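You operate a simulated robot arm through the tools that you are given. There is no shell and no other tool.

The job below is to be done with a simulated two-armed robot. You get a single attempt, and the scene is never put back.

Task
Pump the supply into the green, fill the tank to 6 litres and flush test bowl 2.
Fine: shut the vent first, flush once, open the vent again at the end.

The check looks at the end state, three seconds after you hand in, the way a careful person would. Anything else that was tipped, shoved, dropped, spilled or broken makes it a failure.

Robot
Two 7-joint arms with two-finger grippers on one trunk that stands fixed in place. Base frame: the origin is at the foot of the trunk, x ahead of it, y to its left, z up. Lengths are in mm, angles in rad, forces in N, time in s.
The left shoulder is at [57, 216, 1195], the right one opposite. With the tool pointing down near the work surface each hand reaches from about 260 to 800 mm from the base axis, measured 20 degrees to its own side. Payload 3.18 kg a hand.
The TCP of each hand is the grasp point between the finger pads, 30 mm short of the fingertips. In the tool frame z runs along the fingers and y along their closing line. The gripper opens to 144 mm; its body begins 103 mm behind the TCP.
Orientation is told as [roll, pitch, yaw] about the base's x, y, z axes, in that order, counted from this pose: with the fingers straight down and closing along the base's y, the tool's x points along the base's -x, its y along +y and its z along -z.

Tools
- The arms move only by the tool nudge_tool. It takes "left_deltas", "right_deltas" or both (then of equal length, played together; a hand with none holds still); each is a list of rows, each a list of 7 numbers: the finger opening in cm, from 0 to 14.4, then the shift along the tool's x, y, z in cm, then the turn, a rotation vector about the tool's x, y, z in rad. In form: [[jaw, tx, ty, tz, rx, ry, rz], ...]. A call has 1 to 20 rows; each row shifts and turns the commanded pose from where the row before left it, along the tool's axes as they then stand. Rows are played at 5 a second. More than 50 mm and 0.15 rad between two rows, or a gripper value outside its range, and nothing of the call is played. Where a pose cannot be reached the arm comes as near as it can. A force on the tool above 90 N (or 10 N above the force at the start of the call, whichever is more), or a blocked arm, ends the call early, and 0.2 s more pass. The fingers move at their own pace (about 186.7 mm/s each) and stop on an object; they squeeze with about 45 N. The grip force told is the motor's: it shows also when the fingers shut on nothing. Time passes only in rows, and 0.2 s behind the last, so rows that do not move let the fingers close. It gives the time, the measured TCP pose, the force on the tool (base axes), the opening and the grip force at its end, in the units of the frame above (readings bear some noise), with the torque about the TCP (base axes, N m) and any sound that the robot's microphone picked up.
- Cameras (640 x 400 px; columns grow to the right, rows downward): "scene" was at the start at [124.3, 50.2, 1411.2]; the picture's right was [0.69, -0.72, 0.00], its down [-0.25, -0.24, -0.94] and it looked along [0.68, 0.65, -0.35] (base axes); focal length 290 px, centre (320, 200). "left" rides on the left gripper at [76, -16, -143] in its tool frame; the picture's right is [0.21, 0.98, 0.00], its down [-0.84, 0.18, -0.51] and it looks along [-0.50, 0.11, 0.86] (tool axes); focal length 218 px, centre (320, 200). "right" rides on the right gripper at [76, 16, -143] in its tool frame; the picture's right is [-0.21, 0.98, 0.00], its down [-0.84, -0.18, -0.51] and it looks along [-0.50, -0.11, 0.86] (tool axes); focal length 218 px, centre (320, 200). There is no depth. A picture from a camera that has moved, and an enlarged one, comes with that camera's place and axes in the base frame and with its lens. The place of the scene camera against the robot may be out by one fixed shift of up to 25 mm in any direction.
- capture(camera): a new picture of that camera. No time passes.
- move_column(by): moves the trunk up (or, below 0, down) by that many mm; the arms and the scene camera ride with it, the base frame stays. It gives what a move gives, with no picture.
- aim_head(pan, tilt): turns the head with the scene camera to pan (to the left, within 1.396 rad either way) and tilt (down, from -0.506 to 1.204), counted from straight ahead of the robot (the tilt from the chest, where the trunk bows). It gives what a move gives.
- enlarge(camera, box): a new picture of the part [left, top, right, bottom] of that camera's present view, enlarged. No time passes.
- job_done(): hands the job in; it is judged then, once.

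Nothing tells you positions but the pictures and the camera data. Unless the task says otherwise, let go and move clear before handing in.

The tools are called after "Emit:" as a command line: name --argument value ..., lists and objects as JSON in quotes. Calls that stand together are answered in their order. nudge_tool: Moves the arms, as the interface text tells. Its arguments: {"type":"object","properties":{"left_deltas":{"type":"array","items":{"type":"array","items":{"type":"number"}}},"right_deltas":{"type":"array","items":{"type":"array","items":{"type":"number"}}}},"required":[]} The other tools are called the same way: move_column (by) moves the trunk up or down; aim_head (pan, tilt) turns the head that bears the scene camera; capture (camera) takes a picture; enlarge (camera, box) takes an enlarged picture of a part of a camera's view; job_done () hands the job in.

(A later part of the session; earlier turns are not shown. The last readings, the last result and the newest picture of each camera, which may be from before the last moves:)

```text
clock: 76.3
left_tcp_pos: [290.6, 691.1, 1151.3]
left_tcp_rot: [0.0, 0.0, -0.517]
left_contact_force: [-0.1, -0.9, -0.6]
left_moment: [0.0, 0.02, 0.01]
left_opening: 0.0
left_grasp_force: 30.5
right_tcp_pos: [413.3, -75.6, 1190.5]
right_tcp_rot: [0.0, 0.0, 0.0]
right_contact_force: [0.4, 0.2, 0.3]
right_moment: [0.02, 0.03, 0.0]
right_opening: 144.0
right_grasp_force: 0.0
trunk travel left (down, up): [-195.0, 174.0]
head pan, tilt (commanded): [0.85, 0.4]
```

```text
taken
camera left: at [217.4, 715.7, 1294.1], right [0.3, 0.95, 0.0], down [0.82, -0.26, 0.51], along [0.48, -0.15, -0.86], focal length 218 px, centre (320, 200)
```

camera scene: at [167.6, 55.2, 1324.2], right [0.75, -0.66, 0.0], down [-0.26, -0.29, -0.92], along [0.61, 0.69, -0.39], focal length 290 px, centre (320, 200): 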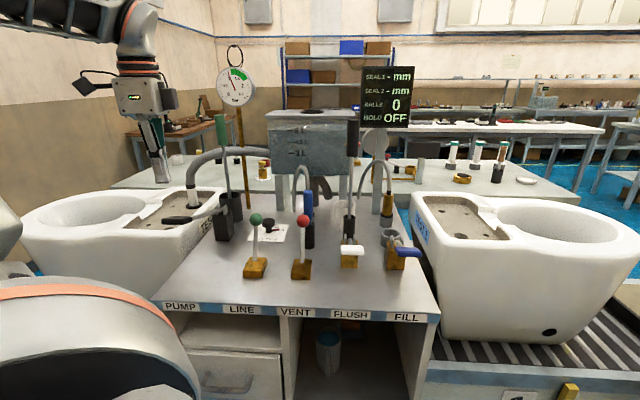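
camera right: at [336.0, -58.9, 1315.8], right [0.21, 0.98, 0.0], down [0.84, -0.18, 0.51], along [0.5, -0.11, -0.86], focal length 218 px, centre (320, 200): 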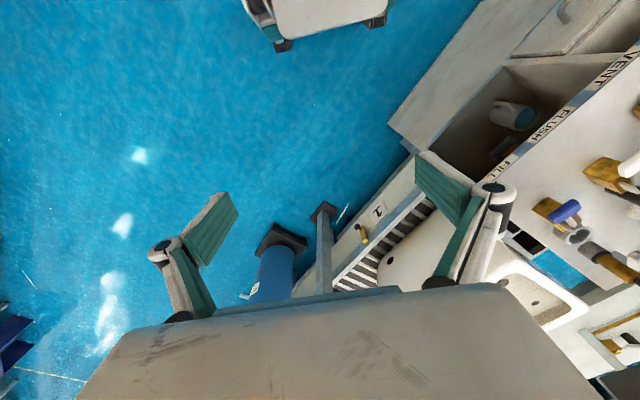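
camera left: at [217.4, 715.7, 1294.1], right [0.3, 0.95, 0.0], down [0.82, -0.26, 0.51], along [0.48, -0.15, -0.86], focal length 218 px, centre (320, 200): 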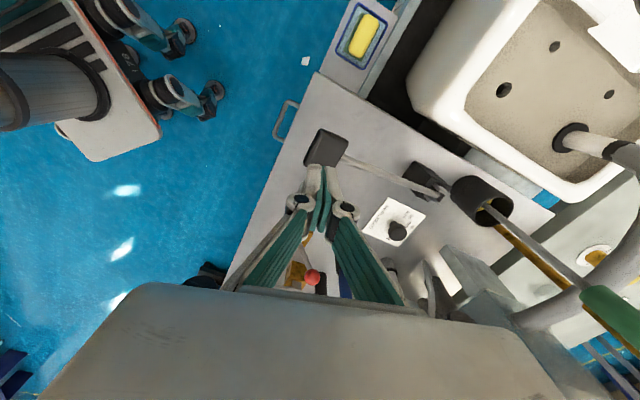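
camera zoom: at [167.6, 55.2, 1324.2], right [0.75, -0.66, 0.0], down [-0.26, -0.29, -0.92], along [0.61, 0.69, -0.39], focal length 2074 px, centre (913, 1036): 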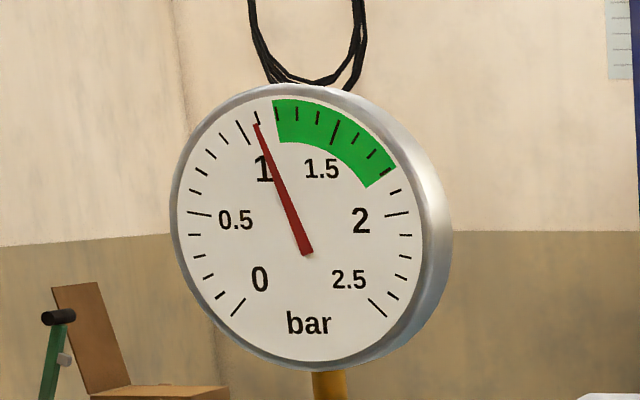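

The gauge reads 1.1 bar, just under the green, so one stroke will bring it to about 1.4.

Emit:
nudge_tool --left_deltas '[[0, -0.2, 0, 4.3, 0, 0, 0], [0, 0, 0, 4.3, 0, 0, 0], [0, 0, 0, 0, 0, 0, 0]]'

Emit:
capture --camera "left"

Emit:
enlarge --camera "scene" --box '[90, 50, 330, 250]'

```text
clock: 77.1
left_tcp_pos: [291.0, 691.5, 1065.0]
left_tcp_rot: [0.0, -0.003, -0.519]
left_contact_force: [-0.4, 0.1, 1.5]
left_moment: [-0.01, 0.06, 0.0]
left_opening: 0.0
left_grasp_force: 30.6
right_tcp_pos: [412.4, -76.0, 1192.2]
right_tcp_rot: [-0.001, 0.002, -0.001]
right_contact_force: [-0.9, -0.4, 0.7]
right_moment: [0.01, -0.03, 0.02]
right_opening: 144.2
right_grasp_force: 0.0
trunk travel left (down, up): [-195.0, 174.0]
head pan, tilt (commanded): [0.85, 0.4]
```

```text
taken
camera left: at [219.2, 715.6, 1207.9], right [0.3, 0.95, 0.0], down [0.82, -0.26, 0.51], along [0.48, -0.15, -0.86], focal length 218 px, centre (320, 200)
```

left: 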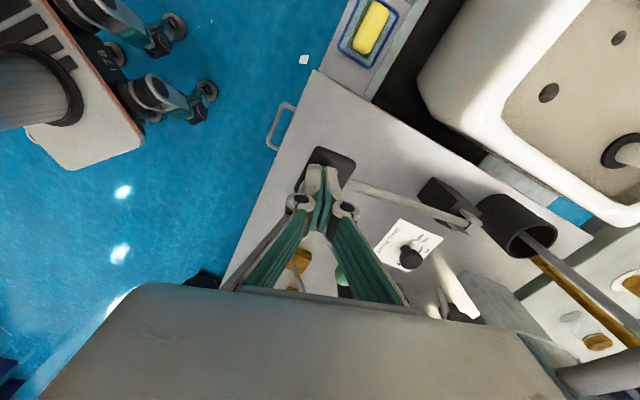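

```text
2.00 times, centred on (210, 150) of scene
camera zoom: at [167.2, 55.3, 1324.4], right [0.75, -0.66, 0.0], down [-0.26, -0.29, -0.92], along [0.61, 0.69, -0.39], focal length 581 px, centre (540, 300)
```

zoom: 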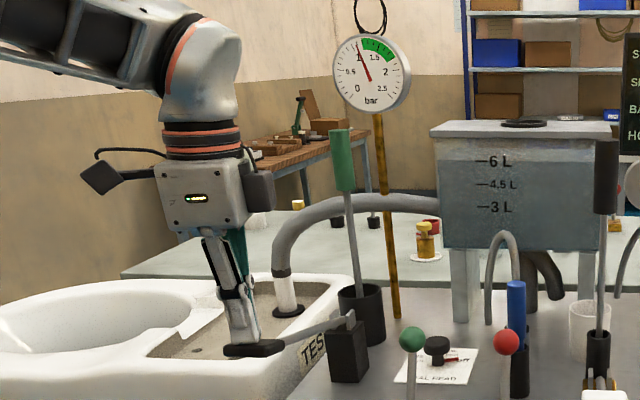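

Emit:
nudge_tool --left_deltas '[[0, 0, 0, 3.5, 0, 0, 0], [0, 0, 0, 3.5, 0, 0, 0], [0, 0, 0, 3.5, 0, 0, 0], [0, 0, 0, 0, 0, 0, 0], [0, 0, 0, -3.5, 0, 0, 0], [0, 0, 0, -3.5, 0, 0, 0], [0, 0, 0, -3.5, 0, 0, 0], [0, 0, 0, -4, 0, 0, 0], [0, 0, 0, -4, 0, 0, 0]]'

Emit:
enlarge --camera "scene" --box '[205, 55, 269, 111]'

Emit:
capture --camera "scene"

```text
clock: 79.1
left_tcp_pos: [293.1, 688.7, 1144.5]
left_tcp_rot: [0.002, -0.002, -0.521]
left_contact_force: [0.5, 0.1, 0.3]
left_moment: [-0.04, -0.01, -0.01]
left_opening: 0.4
left_grasp_force: 30.7
right_tcp_pos: [412.1, -76.7, 1190.6]
right_tcp_rot: [-0.001, -0.003, 0.001]
right_contact_force: [0.1, -0.2, -0.2]
right_moment: [-0.02, 0.02, -0.01]
right_opening: 144.0
right_grasp_force: 0.1
trunk travel left (down, up): [-195.0, 174.0]
head pan, tilt (commanded): [0.85, 0.4]
```

```text
7.14 times, centred on (237, 83) of scene
camera zoom: at [166.9, 55.0, 1324.4], right [0.75, -0.66, 0.0], down [-0.26, -0.29, -0.92], along [0.61, 0.69, -0.39], focal length 2074 px, centre (913, 1036)
```

zoom: 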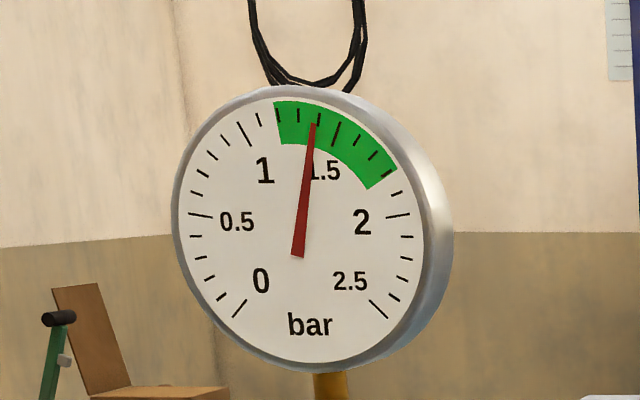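

```text
taken
camera scene: at [166.9, 55.0, 1324.4], right [0.75, -0.66, 0.0], down [-0.26, -0.29, -0.92], along [0.61, 0.69, -0.39], focal length 290 px, centre (320, 200)
```

scene: 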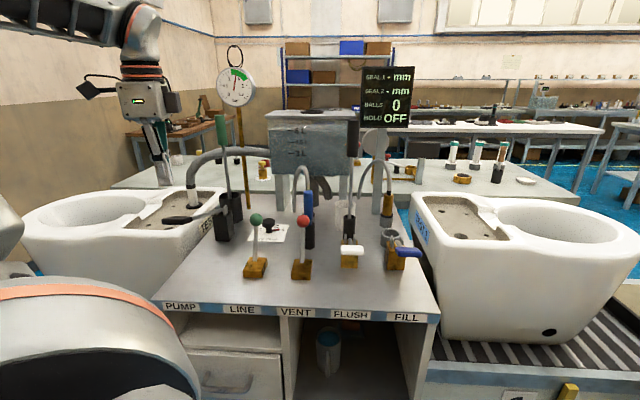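

The supply is at 1.4 bar, in the green, and the tank is full. Now I return to the FLUSH pad.

Emit:
nudge_tool --left_deltas '[[0, -4.14, -0.933, 0, 0, 0, 0], [0, -4.14, -0.933, 0, 0, 0, 0], [0, -4.14, -0.933, 0, 0, 0, 0], [0, -4.14, -0.933, 0, 0, 0, 0], [0, -4.14, -0.933, 0, 0, 0, 0], [0, -4.14, -0.933, 0, 0, 0, 0], [0, -4.14, -0.933, 0, 0, 0, 0], [0, -4.14, -0.933, 0, 0, 0, 0], [0, -4.14, -0.933, 0, 0, 0, 0], [0, 0, 0, 0, 0, 0, 0]]'

Emit:
capture --camera "left"

Emit:
capture --camera "scene"

Emit:
enlarge --camera "scene" --box '[280, 110, 376, 180]'

```text
clock: 81.3
left_tcp_pos: [576.5, 431.1, 1146.8]
left_tcp_rot: [0.0, -0.001, -0.519]
left_contact_force: [0.2, -0.1, 0.5]
left_moment: [0.03, -0.01, 0.0]
left_opening: 0.0
left_grasp_force: 29.8
right_tcp_pos: [410.8, -75.2, 1190.3]
right_tcp_rot: [-0.001, -0.002, 0.0]
right_contact_force: [0.5, 0.7, 0.5]
right_moment: [0.0, -0.03, 0.01]
right_opening: 144.2
right_grasp_force: 0.1
trunk travel left (down, up): [-195.0, 174.0]
head pan, tilt (commanded): [0.85, 0.4]
```

```text
taken
camera left: at [503.2, 455.4, 1288.4], right [0.3, 0.95, 0.0], down [0.82, -0.26, 0.51], along [0.49, -0.15, -0.86], focal length 218 px, centre (320, 200)
```

left: 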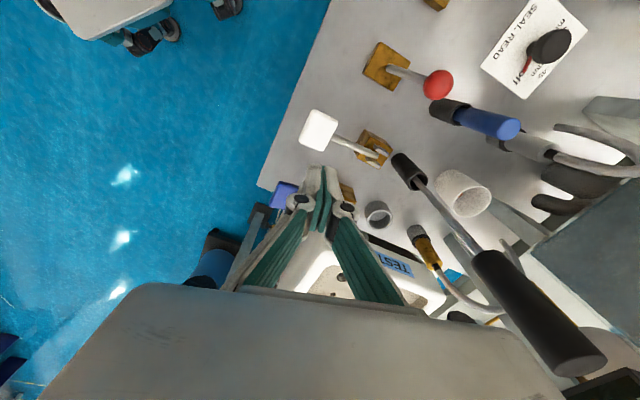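

```text
taken
camera scene: at [166.3, 55.4, 1324.7], right [0.75, -0.66, 0.0], down [-0.26, -0.29, -0.92], along [0.61, 0.69, -0.39], focal length 290 px, centre (320, 200)
```

scene: 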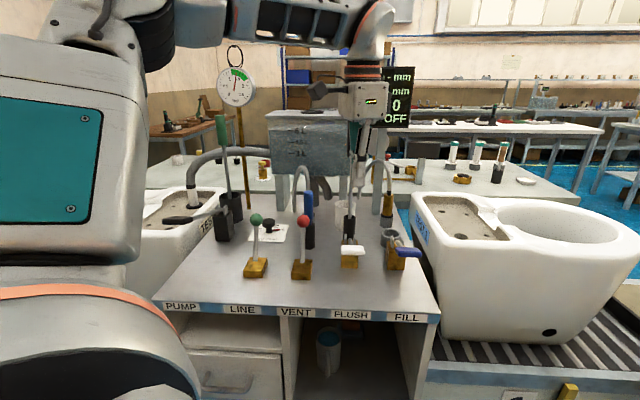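

```text
5.71 times, centred on (328, 145) of scene
camera zoom: at [166.3, 55.4, 1324.7], right [0.75, -0.66, 0.0], down [-0.26, -0.29, -0.92], along [0.61, 0.69, -0.39], focal length 1659 px, centre (274, 514)
```

zoom: 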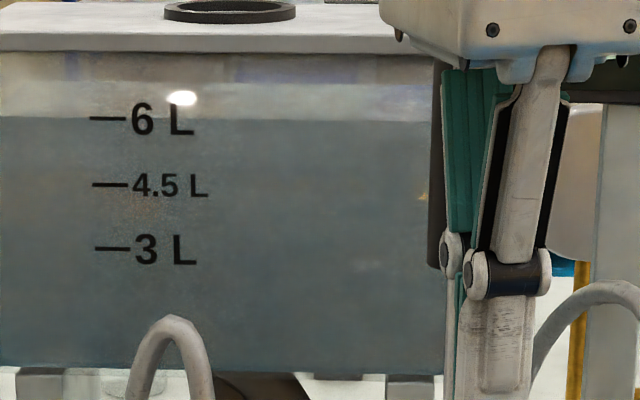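

Emit:
nudge_tool --left_deltas '[[0, 0.2, 0, 4.5, 0, 0, 0], [0, 0, 0, 4.5, 0, 0, 0], [0, 0, 0, 3.5, 0, 0, 0], [0, 0, 0, 0, 0, 0, 0]]'

Emit:
enlarge --camera "left" --box '[240, 100, 440, 240]'

Emit:
capture --camera "scene"

```text
clock: 82.3
left_tcp_pos: [574.4, 433.2, 1019.5]
left_tcp_rot: [-0.001, -0.001, -0.519]
left_contact_force: [0.1, -1.0, 0.6]
left_moment: [0.01, -0.02, -0.02]
left_opening: 0.1
left_grasp_force: 30.8
right_tcp_pos: [411.6, -75.7, 1190.6]
right_tcp_rot: [0.001, 0.0, 0.001]
right_contact_force: [-0.8, 0.7, 1.1]
right_moment: [0.02, -0.05, 0.01]
right_opening: 143.7
right_grasp_force: 0.0
trunk travel left (down, up): [-195.0, 174.0]
head pan, tilt (commanded): [0.85, 0.4]
```

```text
2.86 times, centred on (340, 170) of left
camera zoom: at [502.0, 457.4, 1162.5], right [0.3, 0.95, 0.0], down [0.82, -0.26, 0.51], along [0.48, -0.15, -0.86], focal length 624 px, centre (263, 286)
```

zoom: 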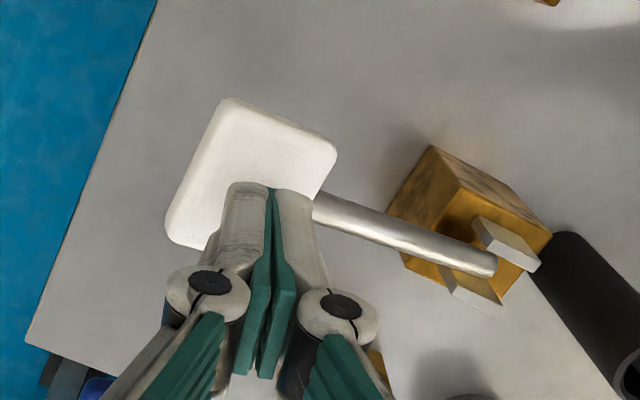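

```text
taken
camera scene: at [166.7, 55.2, 1324.6], right [0.75, -0.66, 0.0], down [-0.26, -0.29, -0.92], along [0.61, 0.69, -0.39], focal length 290 px, centre (320, 200)
```

scene: 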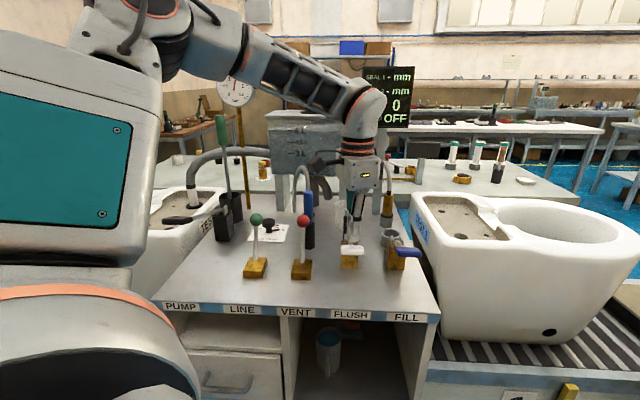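

Emit:
nudge_tool --left_deltas '[[0, 0.19, -0.68, 0, 0, 0, 0], [0, 0, 0, 1.5, 0, 0, 0], [0, 0, 0, 1.5, 0, 0, 0]]'

Emit:
enlarge --camera "left" --box '[240, 100, 440, 240]'

Emit:
enlarge --camera "scene" --box '[200, 90, 440, 290]'

```text
clock: 83.1
left_tcp_pos: [569.0, 431.2, 990.6]
left_tcp_rot: [-0.001, -0.002, -0.518]
left_contact_force: [0.0, -0.6, 2.6]
left_moment: [-0.02, 0.03, 0.01]
left_opening: 0.0
left_grasp_force: 30.5
right_tcp_pos: [412.5, -76.5, 1190.9]
right_tcp_rot: [0.0, -0.001, 0.0]
right_contact_force: [-0.2, -0.4, 0.4]
right_moment: [-0.01, 0.0, 0.0]
right_opening: 144.0
right_grasp_force: 0.0
trunk travel left (down, up): [-195.0, 174.0]
head pan, tilt (commanded): [0.85, 0.4]
```

```text
2.86 times, centred on (340, 170) of left
camera zoom: at [495.9, 453.7, 1132.9], right [0.3, 0.95, 0.0], down [0.82, -0.26, 0.51], along [0.49, -0.15, -0.86], focal length 624 px, centre (263, 286)
```

zoom: 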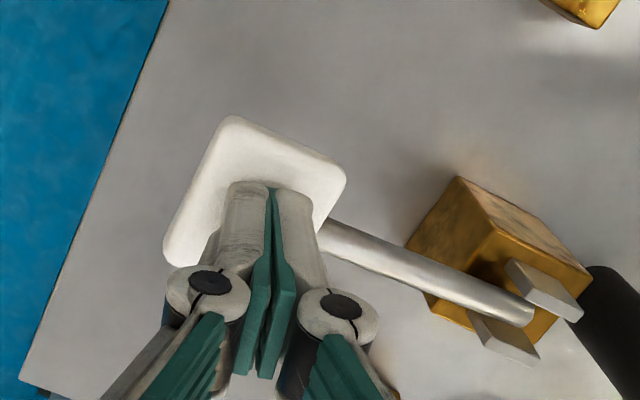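

```text
2.00 times, centred on (320, 190) of scene
camera zoom: at [167.0, 55.2, 1324.4], right [0.75, -0.66, 0.0], down [-0.26, -0.29, -0.92], along [0.61, 0.69, -0.39], focal length 581 px, centre (320, 220)
```

zoom: 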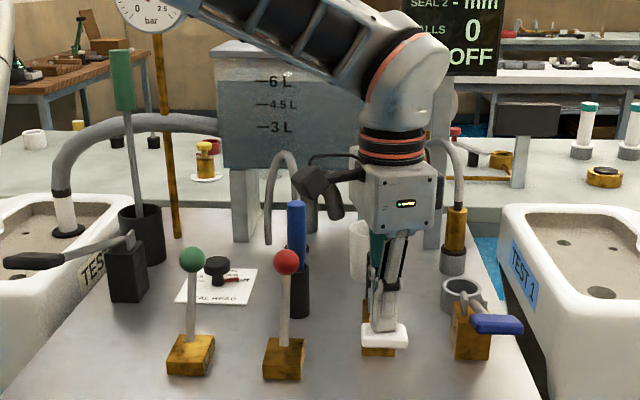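

The finger is on the pad and it has begun to dip. I'll press it fully down and hold while watching the tank.

Emit:
nudge_tool --left_deltas '[[0, 0, 0, 1.2, 0, 0, 0], [0, 0, 0, 1.1, 0, 0, 0], [0, 0, 0, 0, 0, 0, 0]]'

Emit:
enlarge --camera "scene" --box '[200, 90, 440, 290]'

```text
clock: 83.9
left_tcp_pos: [568.8, 429.3, 967.5]
left_tcp_rot: [0.0, -0.002, -0.518]
left_contact_force: [-0.1, -1.8, 3.1]
left_moment: [-0.08, -0.02, -0.01]
left_opening: 0.2
left_grasp_force: 30.8
right_tcp_pos: [413.3, -77.1, 1191.5]
right_tcp_rot: [0.0, 0.001, -0.001]
right_contact_force: [0.5, 0.0, 0.0]
right_moment: [0.02, 0.0, 0.01]
right_opening: 144.0
right_grasp_force: 0.0
trunk travel left (down, up): [-195.0, 174.0]
head pan, tilt (commanded): [0.85, 0.4]
```

```text
2.00 times, centred on (320, 190) of scene
camera zoom: at [166.9, 55.0, 1324.5], right [0.75, -0.66, 0.0], down [-0.26, -0.29, -0.92], along [0.61, 0.69, -0.39], focal length 581 px, centre (320, 220)
```

zoom: 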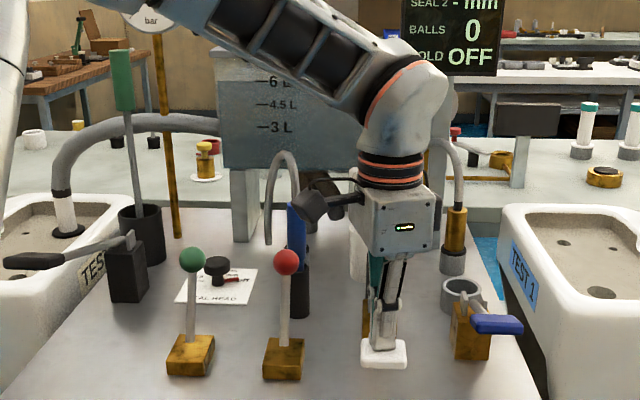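

Emit:
enlarge --camera "scene" --box '[280, 110, 376, 180]'

```text
5.71 times, centred on (328, 145) of scene
camera zoom: at [166.9, 55.0, 1324.5], right [0.75, -0.66, 0.0], down [-0.26, -0.29, -0.92], along [0.61, 0.69, -0.39], focal length 1659 px, centre (274, 514)
```

zoom: 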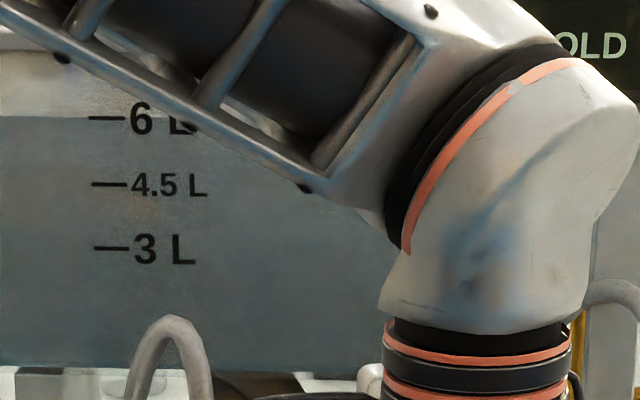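

Emit:
nudge_tool --left_deltas '[[0, 0, 0, 0.7, 0, 0, 0], [0, 0, 0, 0, 0, 0, 0]]'

Emit:
enlarge --camera "scene" --box '[280, 110, 376, 180]'

Emit:
enlarge --camera "scene" --box '[120, 150, 280, 250]'

```text
clock: 84.5
left_tcp_pos: [568.3, 429.1, 960.9]
left_tcp_rot: [-0.001, -0.001, -0.519]
left_contact_force: [-0.5, -1.6, 3.5]
left_moment: [-0.05, -0.02, -0.02]
left_opening: 0.0
left_grasp_force: 30.9
right_tcp_pos: [411.8, -75.8, 1191.5]
right_tcp_rot: [0.0, 0.0, -0.001]
right_contact_force: [-0.4, 0.3, 0.7]
right_moment: [0.04, 0.02, -0.01]
right_opening: 144.2
right_grasp_force: 0.1
trunk travel left (down, up): [-195.0, 174.0]
head pan, tilt (commanded): [0.85, 0.4]
```

```text
5.71 times, centred on (328, 145) of scene
camera zoom: at [166.7, 55.0, 1324.5], right [0.75, -0.66, 0.0], down [-0.26, -0.29, -0.92], along [0.61, 0.69, -0.39], focal length 1659 px, centre (274, 514)
```

zoom: 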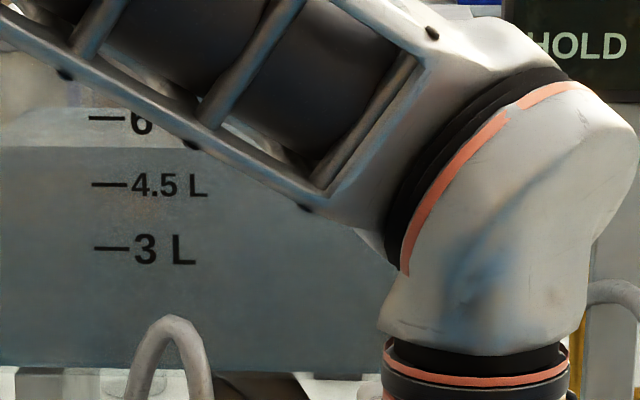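

```text
4.00 times, centred on (200, 200) of scene
camera zoom: at [166.7, 55.0, 1324.5], right [0.75, -0.66, 0.0], down [-0.26, -0.29, -0.92], along [0.61, 0.69, -0.39], focal length 1162 px, centre (800, 200)
```

zoom: 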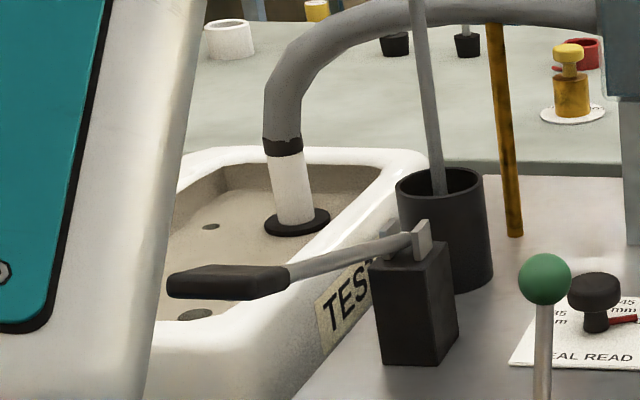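

The tank is draining into bowl 2. I'll keep holding this one flush.

Emit:
nudge_tool --left_deltas '[[0, 0, 0, 0, 0, 0, 0], [0, 0, 0, 0, 0, 0, 0], [0, 0, 0, 0, 0, 0, 0], [0, 0, 0, 0, 0, 0, 0], [0, 0, 0, 0, 0, 0, 0], [0, 0, 0, 0, 0, 0, 0], [0, 0, 0, 0, 0, 0, 0], [0, 0, 0, 0, 0, 0, 0]]'

Emit:
capture --camera "scene"

Emit:
enlarge --camera "scene" --box '[250, 110, 390, 210]'

```text
clock: 86.3
left_tcp_pos: [568.6, 429.1, 960.1]
left_tcp_rot: [-0.001, -0.002, -0.519]
left_contact_force: [-0.6, -0.1, 3.8]
left_moment: [-0.02, -0.05, -0.04]
left_opening: 0.0
left_grasp_force: 31.0
right_tcp_pos: [411.1, -76.5, 1191.1]
right_tcp_rot: [0.0, 0.0, -0.001]
right_contact_force: [-0.3, 0.1, 0.3]
right_moment: [0.01, -0.01, 0.02]
right_opening: 144.0
right_grasp_force: 0.0
trunk travel left (down, up): [-195.0, 174.0]
head pan, tilt (commanded): [0.85, 0.4]
```

```text
taken
camera scene: at [166.9, 55.2, 1324.4], right [0.75, -0.66, 0.0], down [-0.26, -0.29, -0.92], along [0.61, 0.69, -0.39], focal length 290 px, centre (320, 200)
```

scene: 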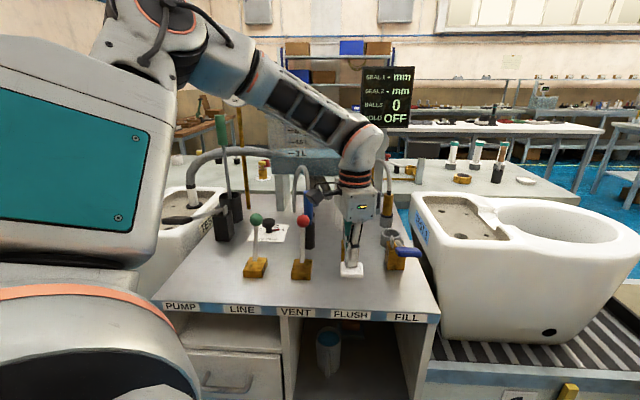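

```text
4.00 times, centred on (320, 160) of scene
camera zoom: at [166.9, 55.2, 1324.4], right [0.75, -0.66, 0.0], down [-0.26, -0.29, -0.92], along [0.61, 0.69, -0.39], focal length 1162 px, centre (320, 360)
```

zoom: 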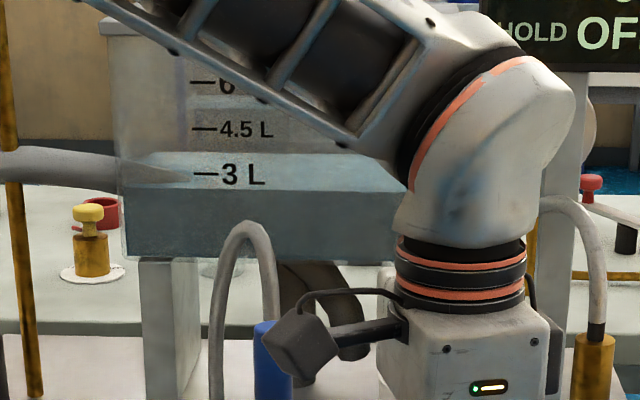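

Emit:
nudge_tool --left_deltas '[[0, 0, 0, 0, 0, 0, 0], [0, 0, 0, 0, 0, 0, 0], [0, 0, 0, 0, 0, 0, 0], [0, 0, 0, 0, 0, 0, 0], [0, 0, 0, 0, 0, 0, 0], [0, 0, 0, 0, 0, 0, 0], [0, 0, 0, 0, 0, 0, 0], [0, 0, 0, 0, 0, 0, 0], [0, 0, 0, 0, 0, 0, 0], [0, 0, 0, 0, 0, 0, 0], [0, 0, 0, 0, 0, 0, 0], [0, 0, 0, 0, 0, 0, 0]]'

Emit:
enlarge --camera "scene" --box '[250, 110, 390, 210]'

```text
clock: 88.9
left_tcp_pos: [568.8, 428.5, 960.0]
left_tcp_rot: [0.0, -0.002, -0.517]
left_contact_force: [-1.1, -1.1, 4.1]
left_moment: [0.0, -0.07, -0.01]
left_opening: 0.0
left_grasp_force: 30.7
right_tcp_pos: [410.3, -76.6, 1191.3]
right_tcp_rot: [0.0, -0.001, 0.0]
right_contact_force: [-0.7, 0.5, 0.4]
right_moment: [-0.01, 0.02, 0.0]
right_opening: 144.2
right_grasp_force: 0.1
trunk travel left (down, up): [-195.0, 174.0]
head pan, tilt (commanded): [0.85, 0.4]
```

```text
4.00 times, centred on (320, 160) of scene
camera zoom: at [166.9, 55.1, 1324.4], right [0.75, -0.66, 0.0], down [-0.26, -0.29, -0.92], along [0.61, 0.69, -0.39], focal length 1162 px, centre (320, 360)
```

zoom: 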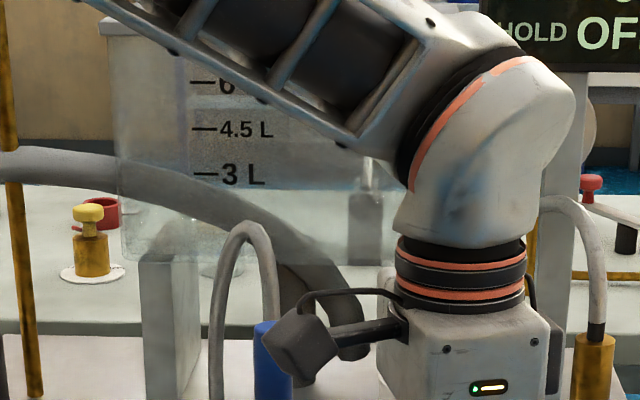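

The tank is empty and the flush is finished. I'll lift off the pad and go to the red VENT knob.

Emit:
nudge_tool --left_deltas '[[0, 0, 0, -4, 0, 0, 0], [0, 0, 0, -4, 0, 0, 0], [0, 0, 0, -4, 0, 0, 0], [0, 0, 0, -4, 0, 0, 0], [0, 0, 0, 0, 0, 0, 0]]'

Emit:
capture --camera "scene"

Emit:
capture --camera "left"

```text
clock: 90.1
left_tcp_pos: [571.0, 429.7, 1121.2]
left_tcp_rot: [0.0, -0.001, -0.52]
left_contact_force: [-0.1, -1.1, 0.6]
left_moment: [-0.01, 0.02, 0.03]
left_opening: 0.0
left_grasp_force: 30.6
right_tcp_pos: [412.6, -76.2, 1191.0]
right_tcp_rot: [0.0, 0.001, 0.0]
right_contact_force: [0.0, -0.4, 1.0]
right_moment: [-0.01, 0.03, 0.02]
right_opening: 144.0
right_grasp_force: 0.1
trunk travel left (down, up): [-195.0, 174.0]
head pan, tilt (commanded): [0.85, 0.4]
```

```text
taken
camera scene: at [167.6, 55.5, 1324.2], right [0.75, -0.66, 0.0], down [-0.26, -0.29, -0.92], along [0.61, 0.69, -0.39], focal length 290 px, centre (320, 200)
```

scene: 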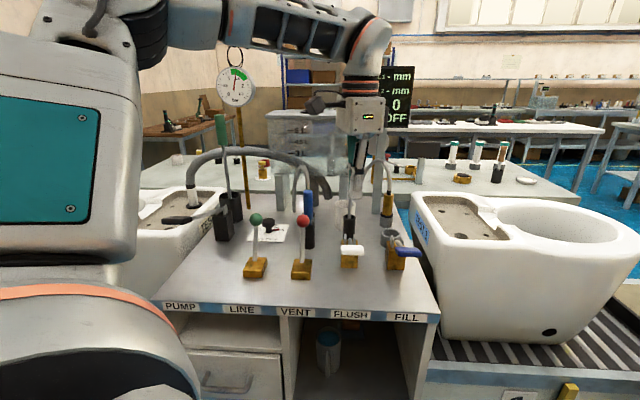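

```text
taken
camera left: at [497.5, 453.8, 1264.3], right [0.3, 0.95, 0.0], down [0.82, -0.26, 0.51], along [0.48, -0.15, -0.86], focal length 218 px, centre (320, 200)
```

left: 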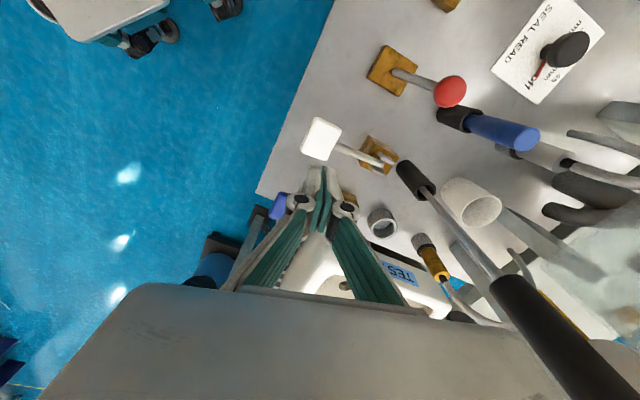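

Emit:
nudge_tool --left_deltas '[[0, 2.13, 3.39, 0, 0, 0, 0], [0, 2.13, 3.39, 0, 0, 0, 0], [0, 2.13, 3.39, 0, 0, 0, 0], [0, 2.13, 3.39, 0, 0, 0, 0], [0, 0, 0, 0, 0, 0, -0.1307], [0, 0, 0, 0, 0, 0, -0.1307], [0, 0, 0, 0, 0, 0, -0.1307], [0, 0, 0, 0, 0, 0, -0.1307], [0, 0, 0, 0, 0, 0, -0.1307], [0, 0, 0, 0, 0, 0, -0.1307], [0, 0, 0, 0, 0, 0, -0.1307], [7, 0, 0, 0, 0, 0, 0], [7, 0, 0, 0, 0, 0, 0]]'

Emit:
capture --camera "left"

Emit:
capture --camera "scene"

```text
clock: 92.9
left_tcp_pos: [561.5, 588.3, 1120.8]
left_tcp_rot: [-0.001, 0.0, 0.395]
left_contact_force: [0.0, -0.2, 1.7]
left_moment: [0.0, -0.01, 0.0]
left_opening: 70.0
left_grasp_force: 0.0
right_tcp_pos: [411.9, -75.8, 1190.8]
right_tcp_rot: [0.001, -0.001, 0.0]
right_contact_force: [0.6, -0.8, 0.6]
right_moment: [0.01, 0.01, -0.02]
right_opening: 143.9
right_grasp_force: 0.0
trunk travel left (down, up): [-195.0, 174.0]
head pan, tilt (commanded): [0.85, 0.4]
```

```text
taken
camera left: at [499.1, 544.8, 1262.7], right [-0.57, 0.82, 0.0], down [0.71, 0.49, 0.51], along [0.42, 0.29, -0.86], focal length 218 px, centre (320, 200)
```

left: 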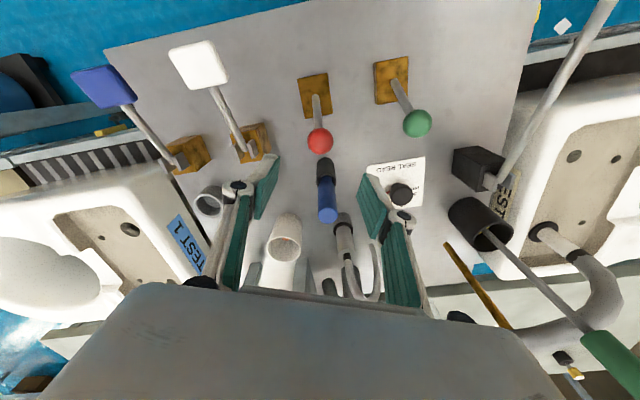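

```text
taken
camera scene: at [167.2, 55.4, 1324.4], right [0.75, -0.66, 0.0], down [-0.26, -0.29, -0.92], along [0.61, 0.69, -0.39], focal length 290 px, centre (320, 200)
```

scene: 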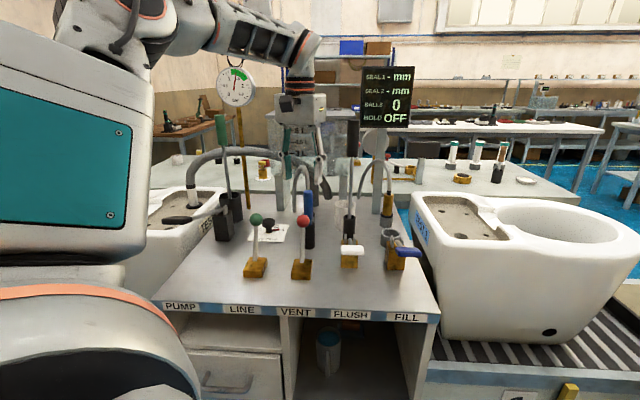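

Emit:
nudge_tool --left_deltas '[[5.5, -0.15, 0, 3, 0, 0, 0], [5.5, 0, 0, 3, 0, 0, 0], [5.5, 0, 0, 3, 0, 0, 0], [5.5, 0, 0, 2.5, 0, 0, 0], [5.5, 0, 0, 2.2, 0, 0, 0], [5.5, 0, 0, 0, 0, 0, 0]]'

Emit:
capture --camera "left"

Emit:
enlarge --camera "scene" --box '[200, 130, 440, 290]'

```text
clock: 94.3
left_tcp_pos: [562.9, 590.0, 982.0]
left_tcp_rot: [-0.001, 0.0, 0.397]
left_contact_force: [0.0, -0.3, 0.9]
left_moment: [0.03, 0.02, -0.02]
left_opening: 55.1
left_grasp_force: 0.0
right_tcp_pos: [411.3, -76.3, 1191.6]
right_tcp_rot: [0.0, -0.001, 0.0]
right_contact_force: [0.1, 0.1, -0.4]
right_moment: [0.0, -0.05, 0.02]
right_opening: 144.1
right_grasp_force: 0.0
trunk travel left (down, up): [-195.0, 174.0]
head pan, tilt (commanded): [0.85, 0.4]
```

```text
taken
camera left: at [500.9, 545.3, 1125.5], right [-0.57, 0.82, 0.0], down [0.71, 0.49, 0.51], along [0.42, 0.29, -0.86], focal length 218 px, centre (320, 200)
```

left: 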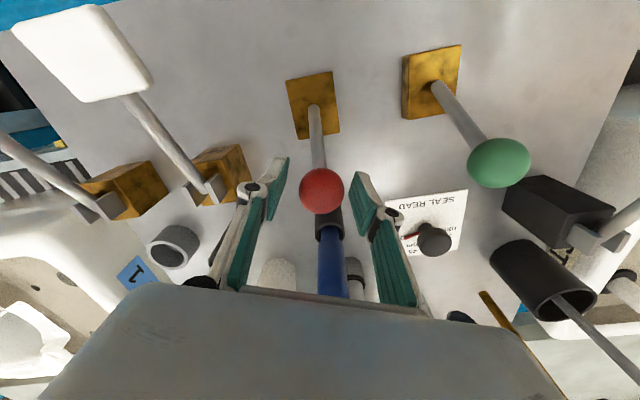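

```text
2.50 times, centred on (320, 210) of scene
camera zoom: at [166.9, 55.2, 1324.5], right [0.75, -0.66, 0.0], down [-0.26, -0.29, -0.92], along [0.61, 0.69, -0.39], focal length 726 px, centre (320, 175)
```

zoom: 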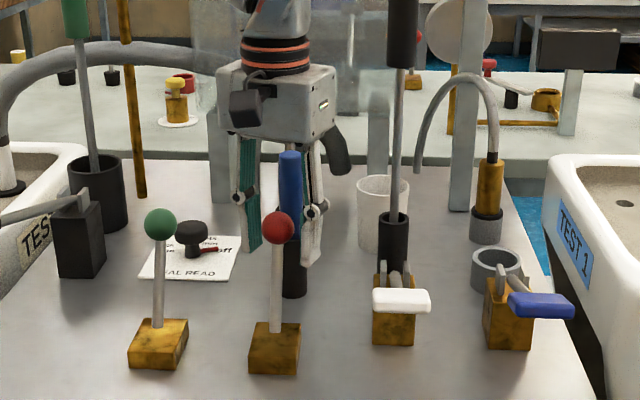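

The knob is centred between the fingers. I'll close and swing it back toward the operator.

Emit:
nudge_tool --left_deltas '[[4, 0, 0, 0, 0, 0, 0], [2.5, 0, 0, 0, 0, 0, 0], [2.5, 0, 0, 0, 0, 0, 0], [2.5, 0, 0, 0, 0, 0, 0]]'

```text
clock: 95.3
left_tcp_pos: [563.8, 590.5, 982.9]
left_tcp_rot: [-0.001, 0.001, 0.395]
left_contact_force: [-0.6, 1.2, -1.9]
left_moment: [0.14, -0.04, 0.36]
left_opening: 30.4
left_grasp_force: 45.1
right_tcp_pos: [411.6, -75.8, 1191.7]
right_tcp_rot: [0.001, 0.0, 0.001]
right_contact_force: [0.9, -0.4, 0.5]
right_moment: [0.01, 0.03, 0.0]
right_opening: 143.9
right_grasp_force: 0.0
trunk travel left (down, up): [-195.0, 174.0]
head pan, tilt (commanded): [0.85, 0.4]
```

Emit:
nudge_tool --left_deltas '[[2.5, 1.02, -0.42, -0.35, 0, 0, 0], [2.5, 1.02, -0.42, -0.24, 0, 0, 0], [2.5, 1.02, -0.42, -0.14, 0, 0, 0], [2.5, 1.02, -0.42, -0.05, 0, 0, 0], [2.5, 1.02, -0.42, 0.05, 0, 0, 0], [2.5, 1.02, -0.42, 0.14, 0, 0, 0], [2.5, 1.02, -0.42, 0.24, 0, 0, 0], [2.5, 1.02, -0.42, 0.35, 0, 0, 0]]'

Emit:
enlarge --camera "scene" --box '[200, 130, 440, 290]'

Emit:
capture --camera "left"

Emit:
capture --camera "scene"

```text
clock: 97.1
left_tcp_pos: [516.5, 549.6, 992.1]
left_tcp_rot: [-0.02, 0.004, 0.383]
left_contact_force: [52.6, -51.7, -12.9]
left_moment: [0.37, 0.49, -0.13]
left_opening: 32.0
left_grasp_force: 44.6
left hand out of reach, approached as far as the arm can: row 5, 6, 7, 8
right_tcp_pos: [419.0, -81.3, 1188.7]
right_tcp_rot: [0.002, 0.007, 0.0]
right_contact_force: [-0.1, 0.2, 0.2]
right_moment: [0.02, -0.01, 0.02]
right_opening: 144.1
right_grasp_force: 0.0
trunk travel left (down, up): [-195.0, 174.0]
head pan, tilt (commanded): [0.85, 0.4]
```

```text
2.50 times, centred on (320, 210) of scene
camera zoom: at [173.8, 50.5, 1323.6], right [0.75, -0.66, -0.01], down [-0.26, -0.29, -0.92], along [0.61, 0.69, -0.39], focal length 726 px, centre (320, 175)
```

zoom: 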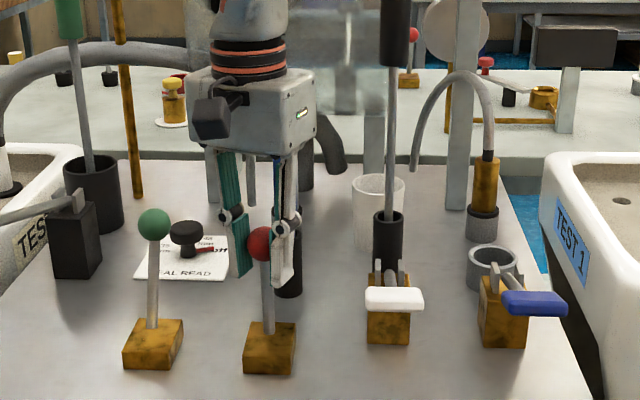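

```text
taken
camera left: at [453.4, 509.1, 1136.0], right [-0.56, 0.83, -0.02], down [0.71, 0.49, 0.5], along [0.42, 0.27, -0.87], focal length 218 px, centre (320, 200)
```

left: 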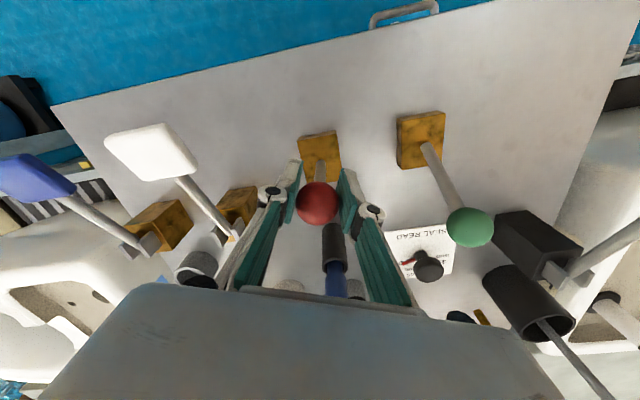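

```text
taken
camera scene: at [173.8, 50.5, 1323.6], right [0.75, -0.66, -0.01], down [-0.26, -0.29, -0.92], along [0.61, 0.69, -0.39], focal length 290 px, centre (320, 200)
```

scene: 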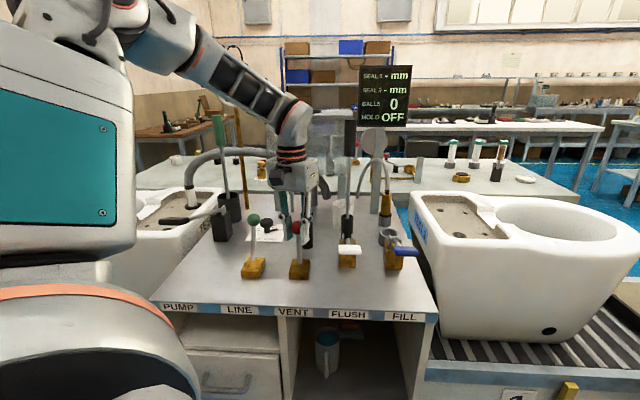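

The arm hit a joint limit partway and is straining sideways on the lever. I'll open the fingers to relieve that load before going on.

Emit:
nudge_tool --left_deltas '[[7, 0, 0, 0, 0, 0, 0], [7, 0, 0, 0, 0, 0, 0]]'

Emit:
enlarge --camera "scene" --box '[200, 130, 440, 290]'

Emit:
capture --camera "left"

```text
clock: 97.7
left_tcp_pos: [506.7, 564.8, 990.1]
left_tcp_rot: [-0.005, 0.005, 0.393]
left_contact_force: [0.7, 0.3, 0.3]
left_moment: [-0.05, -0.04, 0.01]
left_opening: 69.9
left_grasp_force: 0.0
right_tcp_pos: [411.3, -74.0, 1191.0]
right_tcp_rot: [-0.002, -0.001, 0.0]
right_contact_force: [0.0, 0.2, -0.1]
right_moment: [-0.08, -0.01, -0.04]
right_opening: 144.0
right_grasp_force: 0.1
trunk travel left (down, up): [-195.0, 174.0]
head pan, tilt (commanded): [0.85, 0.4]
```

```text
2.50 times, centred on (320, 210) of scene
camera zoom: at [166.3, 56.6, 1324.5], right [0.75, -0.66, 0.0], down [-0.26, -0.29, -0.92], along [0.61, 0.69, -0.39], focal length 726 px, centre (320, 175)
```

zoom: 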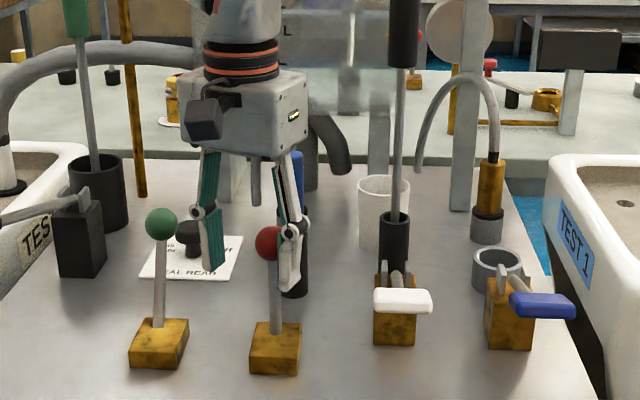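

```text
taken
camera left: at [443.9, 521.0, 1134.2], right [-0.57, 0.82, -0.01], down [0.71, 0.49, 0.5], along [0.42, 0.28, -0.86], focal length 218 px, centre (320, 200)
```

left: 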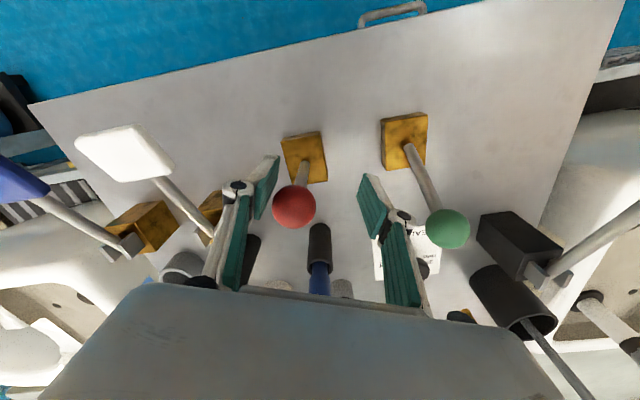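

The lever stands roughly upright now. I'll lift clear, turn the wrist to a comfortable angle so the fingers close front-to-back, and then re-grip.

Emit:
nudge_tool --left_deltas '[[9, 0, 0, 0, 0, 0, 0], [9, 0, 0, -3, 0, 0, 0], [9, 0, 0, -4, 0, 0, 0], [9, 0, 0, -4, 0, 0, 0], [7, 0, 0, 0, 0, 0, 0.1307], [7, 0, 0, 0, 0, 0, 0.1307], [7, 0, 0, 0, 0, 0, 0.1307], [7, 0, 0, 0, 0, 0, 0.1307], [7, 0, 0, 0, 0, 0, 0.1307], [7, 0, 0, 0, 0, 0, 0.1307], [7, 0, 0, 0, 0, 0, 0.1307], [7, 0, 0, 0, 0, 0, 0]]'

Emit:
capture --camera "left"

Emit:
enlarge --camera "scene" --box '[200, 130, 440, 290]'

```text
clock: 100.3
left_tcp_pos: [506.6, 562.3, 1100.9]
left_tcp_rot: [-0.001, -0.001, -0.522]
left_contact_force: [0.1, -0.7, -0.3]
left_moment: [0.0, -0.03, 0.04]
left_opening: 70.0
left_grasp_force: 0.1
right_tcp_pos: [412.5, -76.0, 1190.3]
right_tcp_rot: [0.0, 0.0, 0.0]
right_contact_force: [0.3, -0.1, 0.1]
right_moment: [0.03, 0.02, 0.01]
right_opening: 144.0
right_grasp_force: 0.1
trunk travel left (down, up): [-195.0, 174.0]
head pan, tilt (commanded): [0.85, 0.4]
```

```text
taken
camera left: at [434.1, 585.7, 1244.6], right [0.31, 0.95, 0.0], down [0.82, -0.26, 0.51], along [0.48, -0.16, -0.86], focal length 218 px, centre (320, 200)
```

left: 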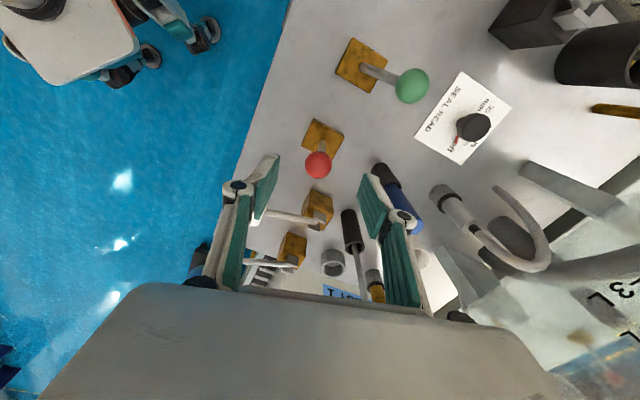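

```text
2.50 times, centred on (320, 210) of scene
camera zoom: at [167.2, 55.4, 1324.4], right [0.75, -0.66, 0.0], down [-0.26, -0.29, -0.92], along [0.61, 0.69, -0.39], focal length 726 px, centre (320, 175)
```

zoom: 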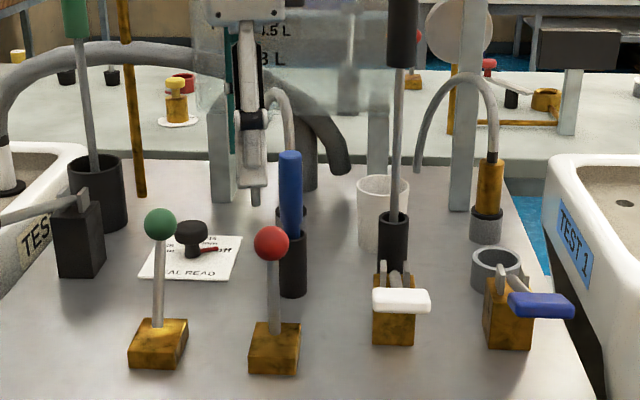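

Emit:
nudge_tool --left_deltas '[[7, -1.15, 0, 0, 0, 0, 0], [7, -1.15, 0, 0, 0, 0, 0], [7, 0, 0, 3, 0, 0, 0], [7, 0, 0, 3, 0, 0, 0], [7, 0, 0, 0, 0, 0, 0]]'

Emit:
capture --camera "left"

Emit:
enlarge --camera "scene" --box '[200, 130, 440, 290]'

```text
clock: 101.5
left_tcp_pos: [528.9, 551.2, 1040.8]
left_tcp_rot: [0.001, -0.002, -0.519]
left_contact_force: [0.0, 0.7, 1.5]
left_moment: [-0.01, 0.03, 0.05]
left_opening: 69.8
left_grasp_force: 0.0
right_tcp_pos: [412.5, -76.7, 1191.8]
right_tcp_rot: [0.001, -0.001, 0.0]
right_contact_force: [0.3, 0.0, 0.2]
right_moment: [0.0, 0.01, -0.01]
right_opening: 144.0
right_grasp_force: 0.1
trunk travel left (down, up): [-195.0, 174.0]
head pan, tilt (commanded): [0.85, 0.4]
```

```text
taken
camera left: at [455.0, 574.3, 1184.6], right [0.3, 0.95, 0.0], down [0.82, -0.26, 0.51], along [0.48, -0.15, -0.86], focal length 218 px, centre (320, 200)
```

left: 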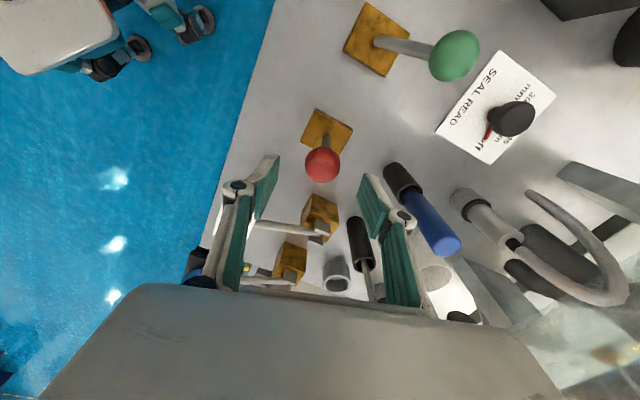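

```text
2.50 times, centred on (320, 210) of scene
camera zoom: at [166.8, 55.3, 1324.5], right [0.75, -0.66, 0.0], down [-0.26, -0.29, -0.92], along [0.61, 0.69, -0.39], focal length 726 px, centre (320, 175)
```

zoom: 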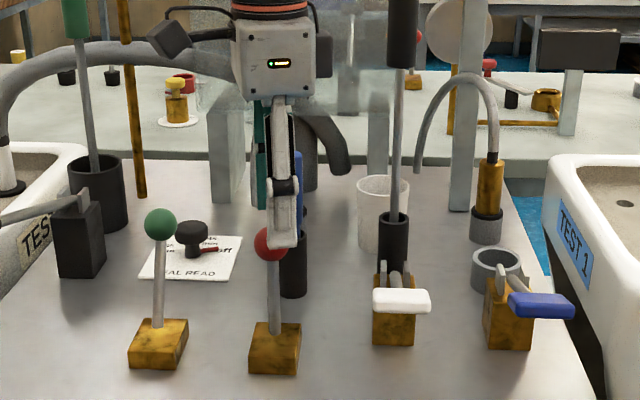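

Emit:
nudge_tool --left_deltas '[[7, 0.1, 0.1, 2.6, 0, 0, 0], [7, 0, 0, 2.6, 0, 0, 0], [7, 0, 0, 0, 0, 0, 0], [4, 0, 0, 0, 0, 0, 0], [2.5, 0, 0, 0, 0, 0, 0], [2.5, 0, 0, 0, 0, 0, 0]]'

Emit:
capture --camera "left"

Emit:
enlarge --camera "scene" --box '[200, 130, 440, 290]'

```text
clock: 102.9
left_tcp_pos: [527.9, 553.1, 989.5]
left_tcp_rot: [0.0, -0.002, -0.518]
left_contact_force: [-1.2, 0.5, -0.1]
left_moment: [-0.07, -0.08, -0.04]
left_opening: 30.7
left_grasp_force: 44.9
right_tcp_pos: [412.1, -76.3, 1191.9]
right_tcp_rot: [0.0, 0.0, 0.0]
right_contact_force: [0.1, 0.1, 0.2]
right_moment: [-0.01, -0.01, 0.01]
right_opening: 144.0
right_grasp_force: 0.0
trunk travel left (down, up): [-195.0, 174.0]
head pan, tilt (commanded): [0.85, 0.4]
```

```text
taken
camera left: at [453.6, 576.3, 1132.6], right [0.3, 0.95, 0.0], down [0.82, -0.26, 0.51], along [0.48, -0.15, -0.86], focal length 218 px, centre (320, 200)
```

left: 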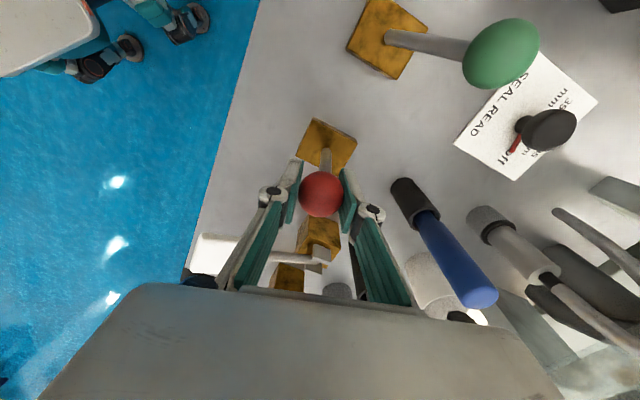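

```text
2.50 times, centred on (320, 210) of scene
camera zoom: at [167.1, 55.4, 1324.4], right [0.75, -0.66, 0.0], down [-0.26, -0.29, -0.92], along [0.61, 0.69, -0.39], focal length 726 px, centre (320, 175)
```

zoom: 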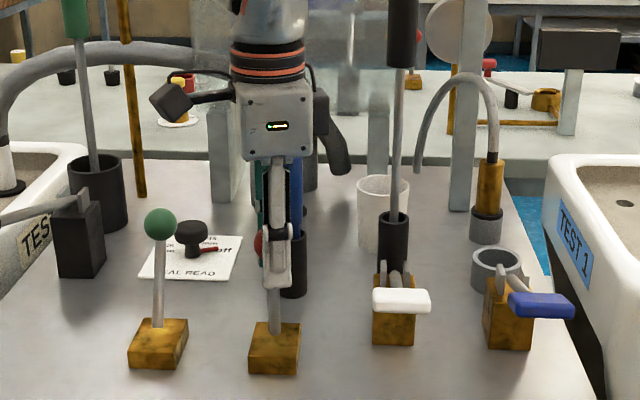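

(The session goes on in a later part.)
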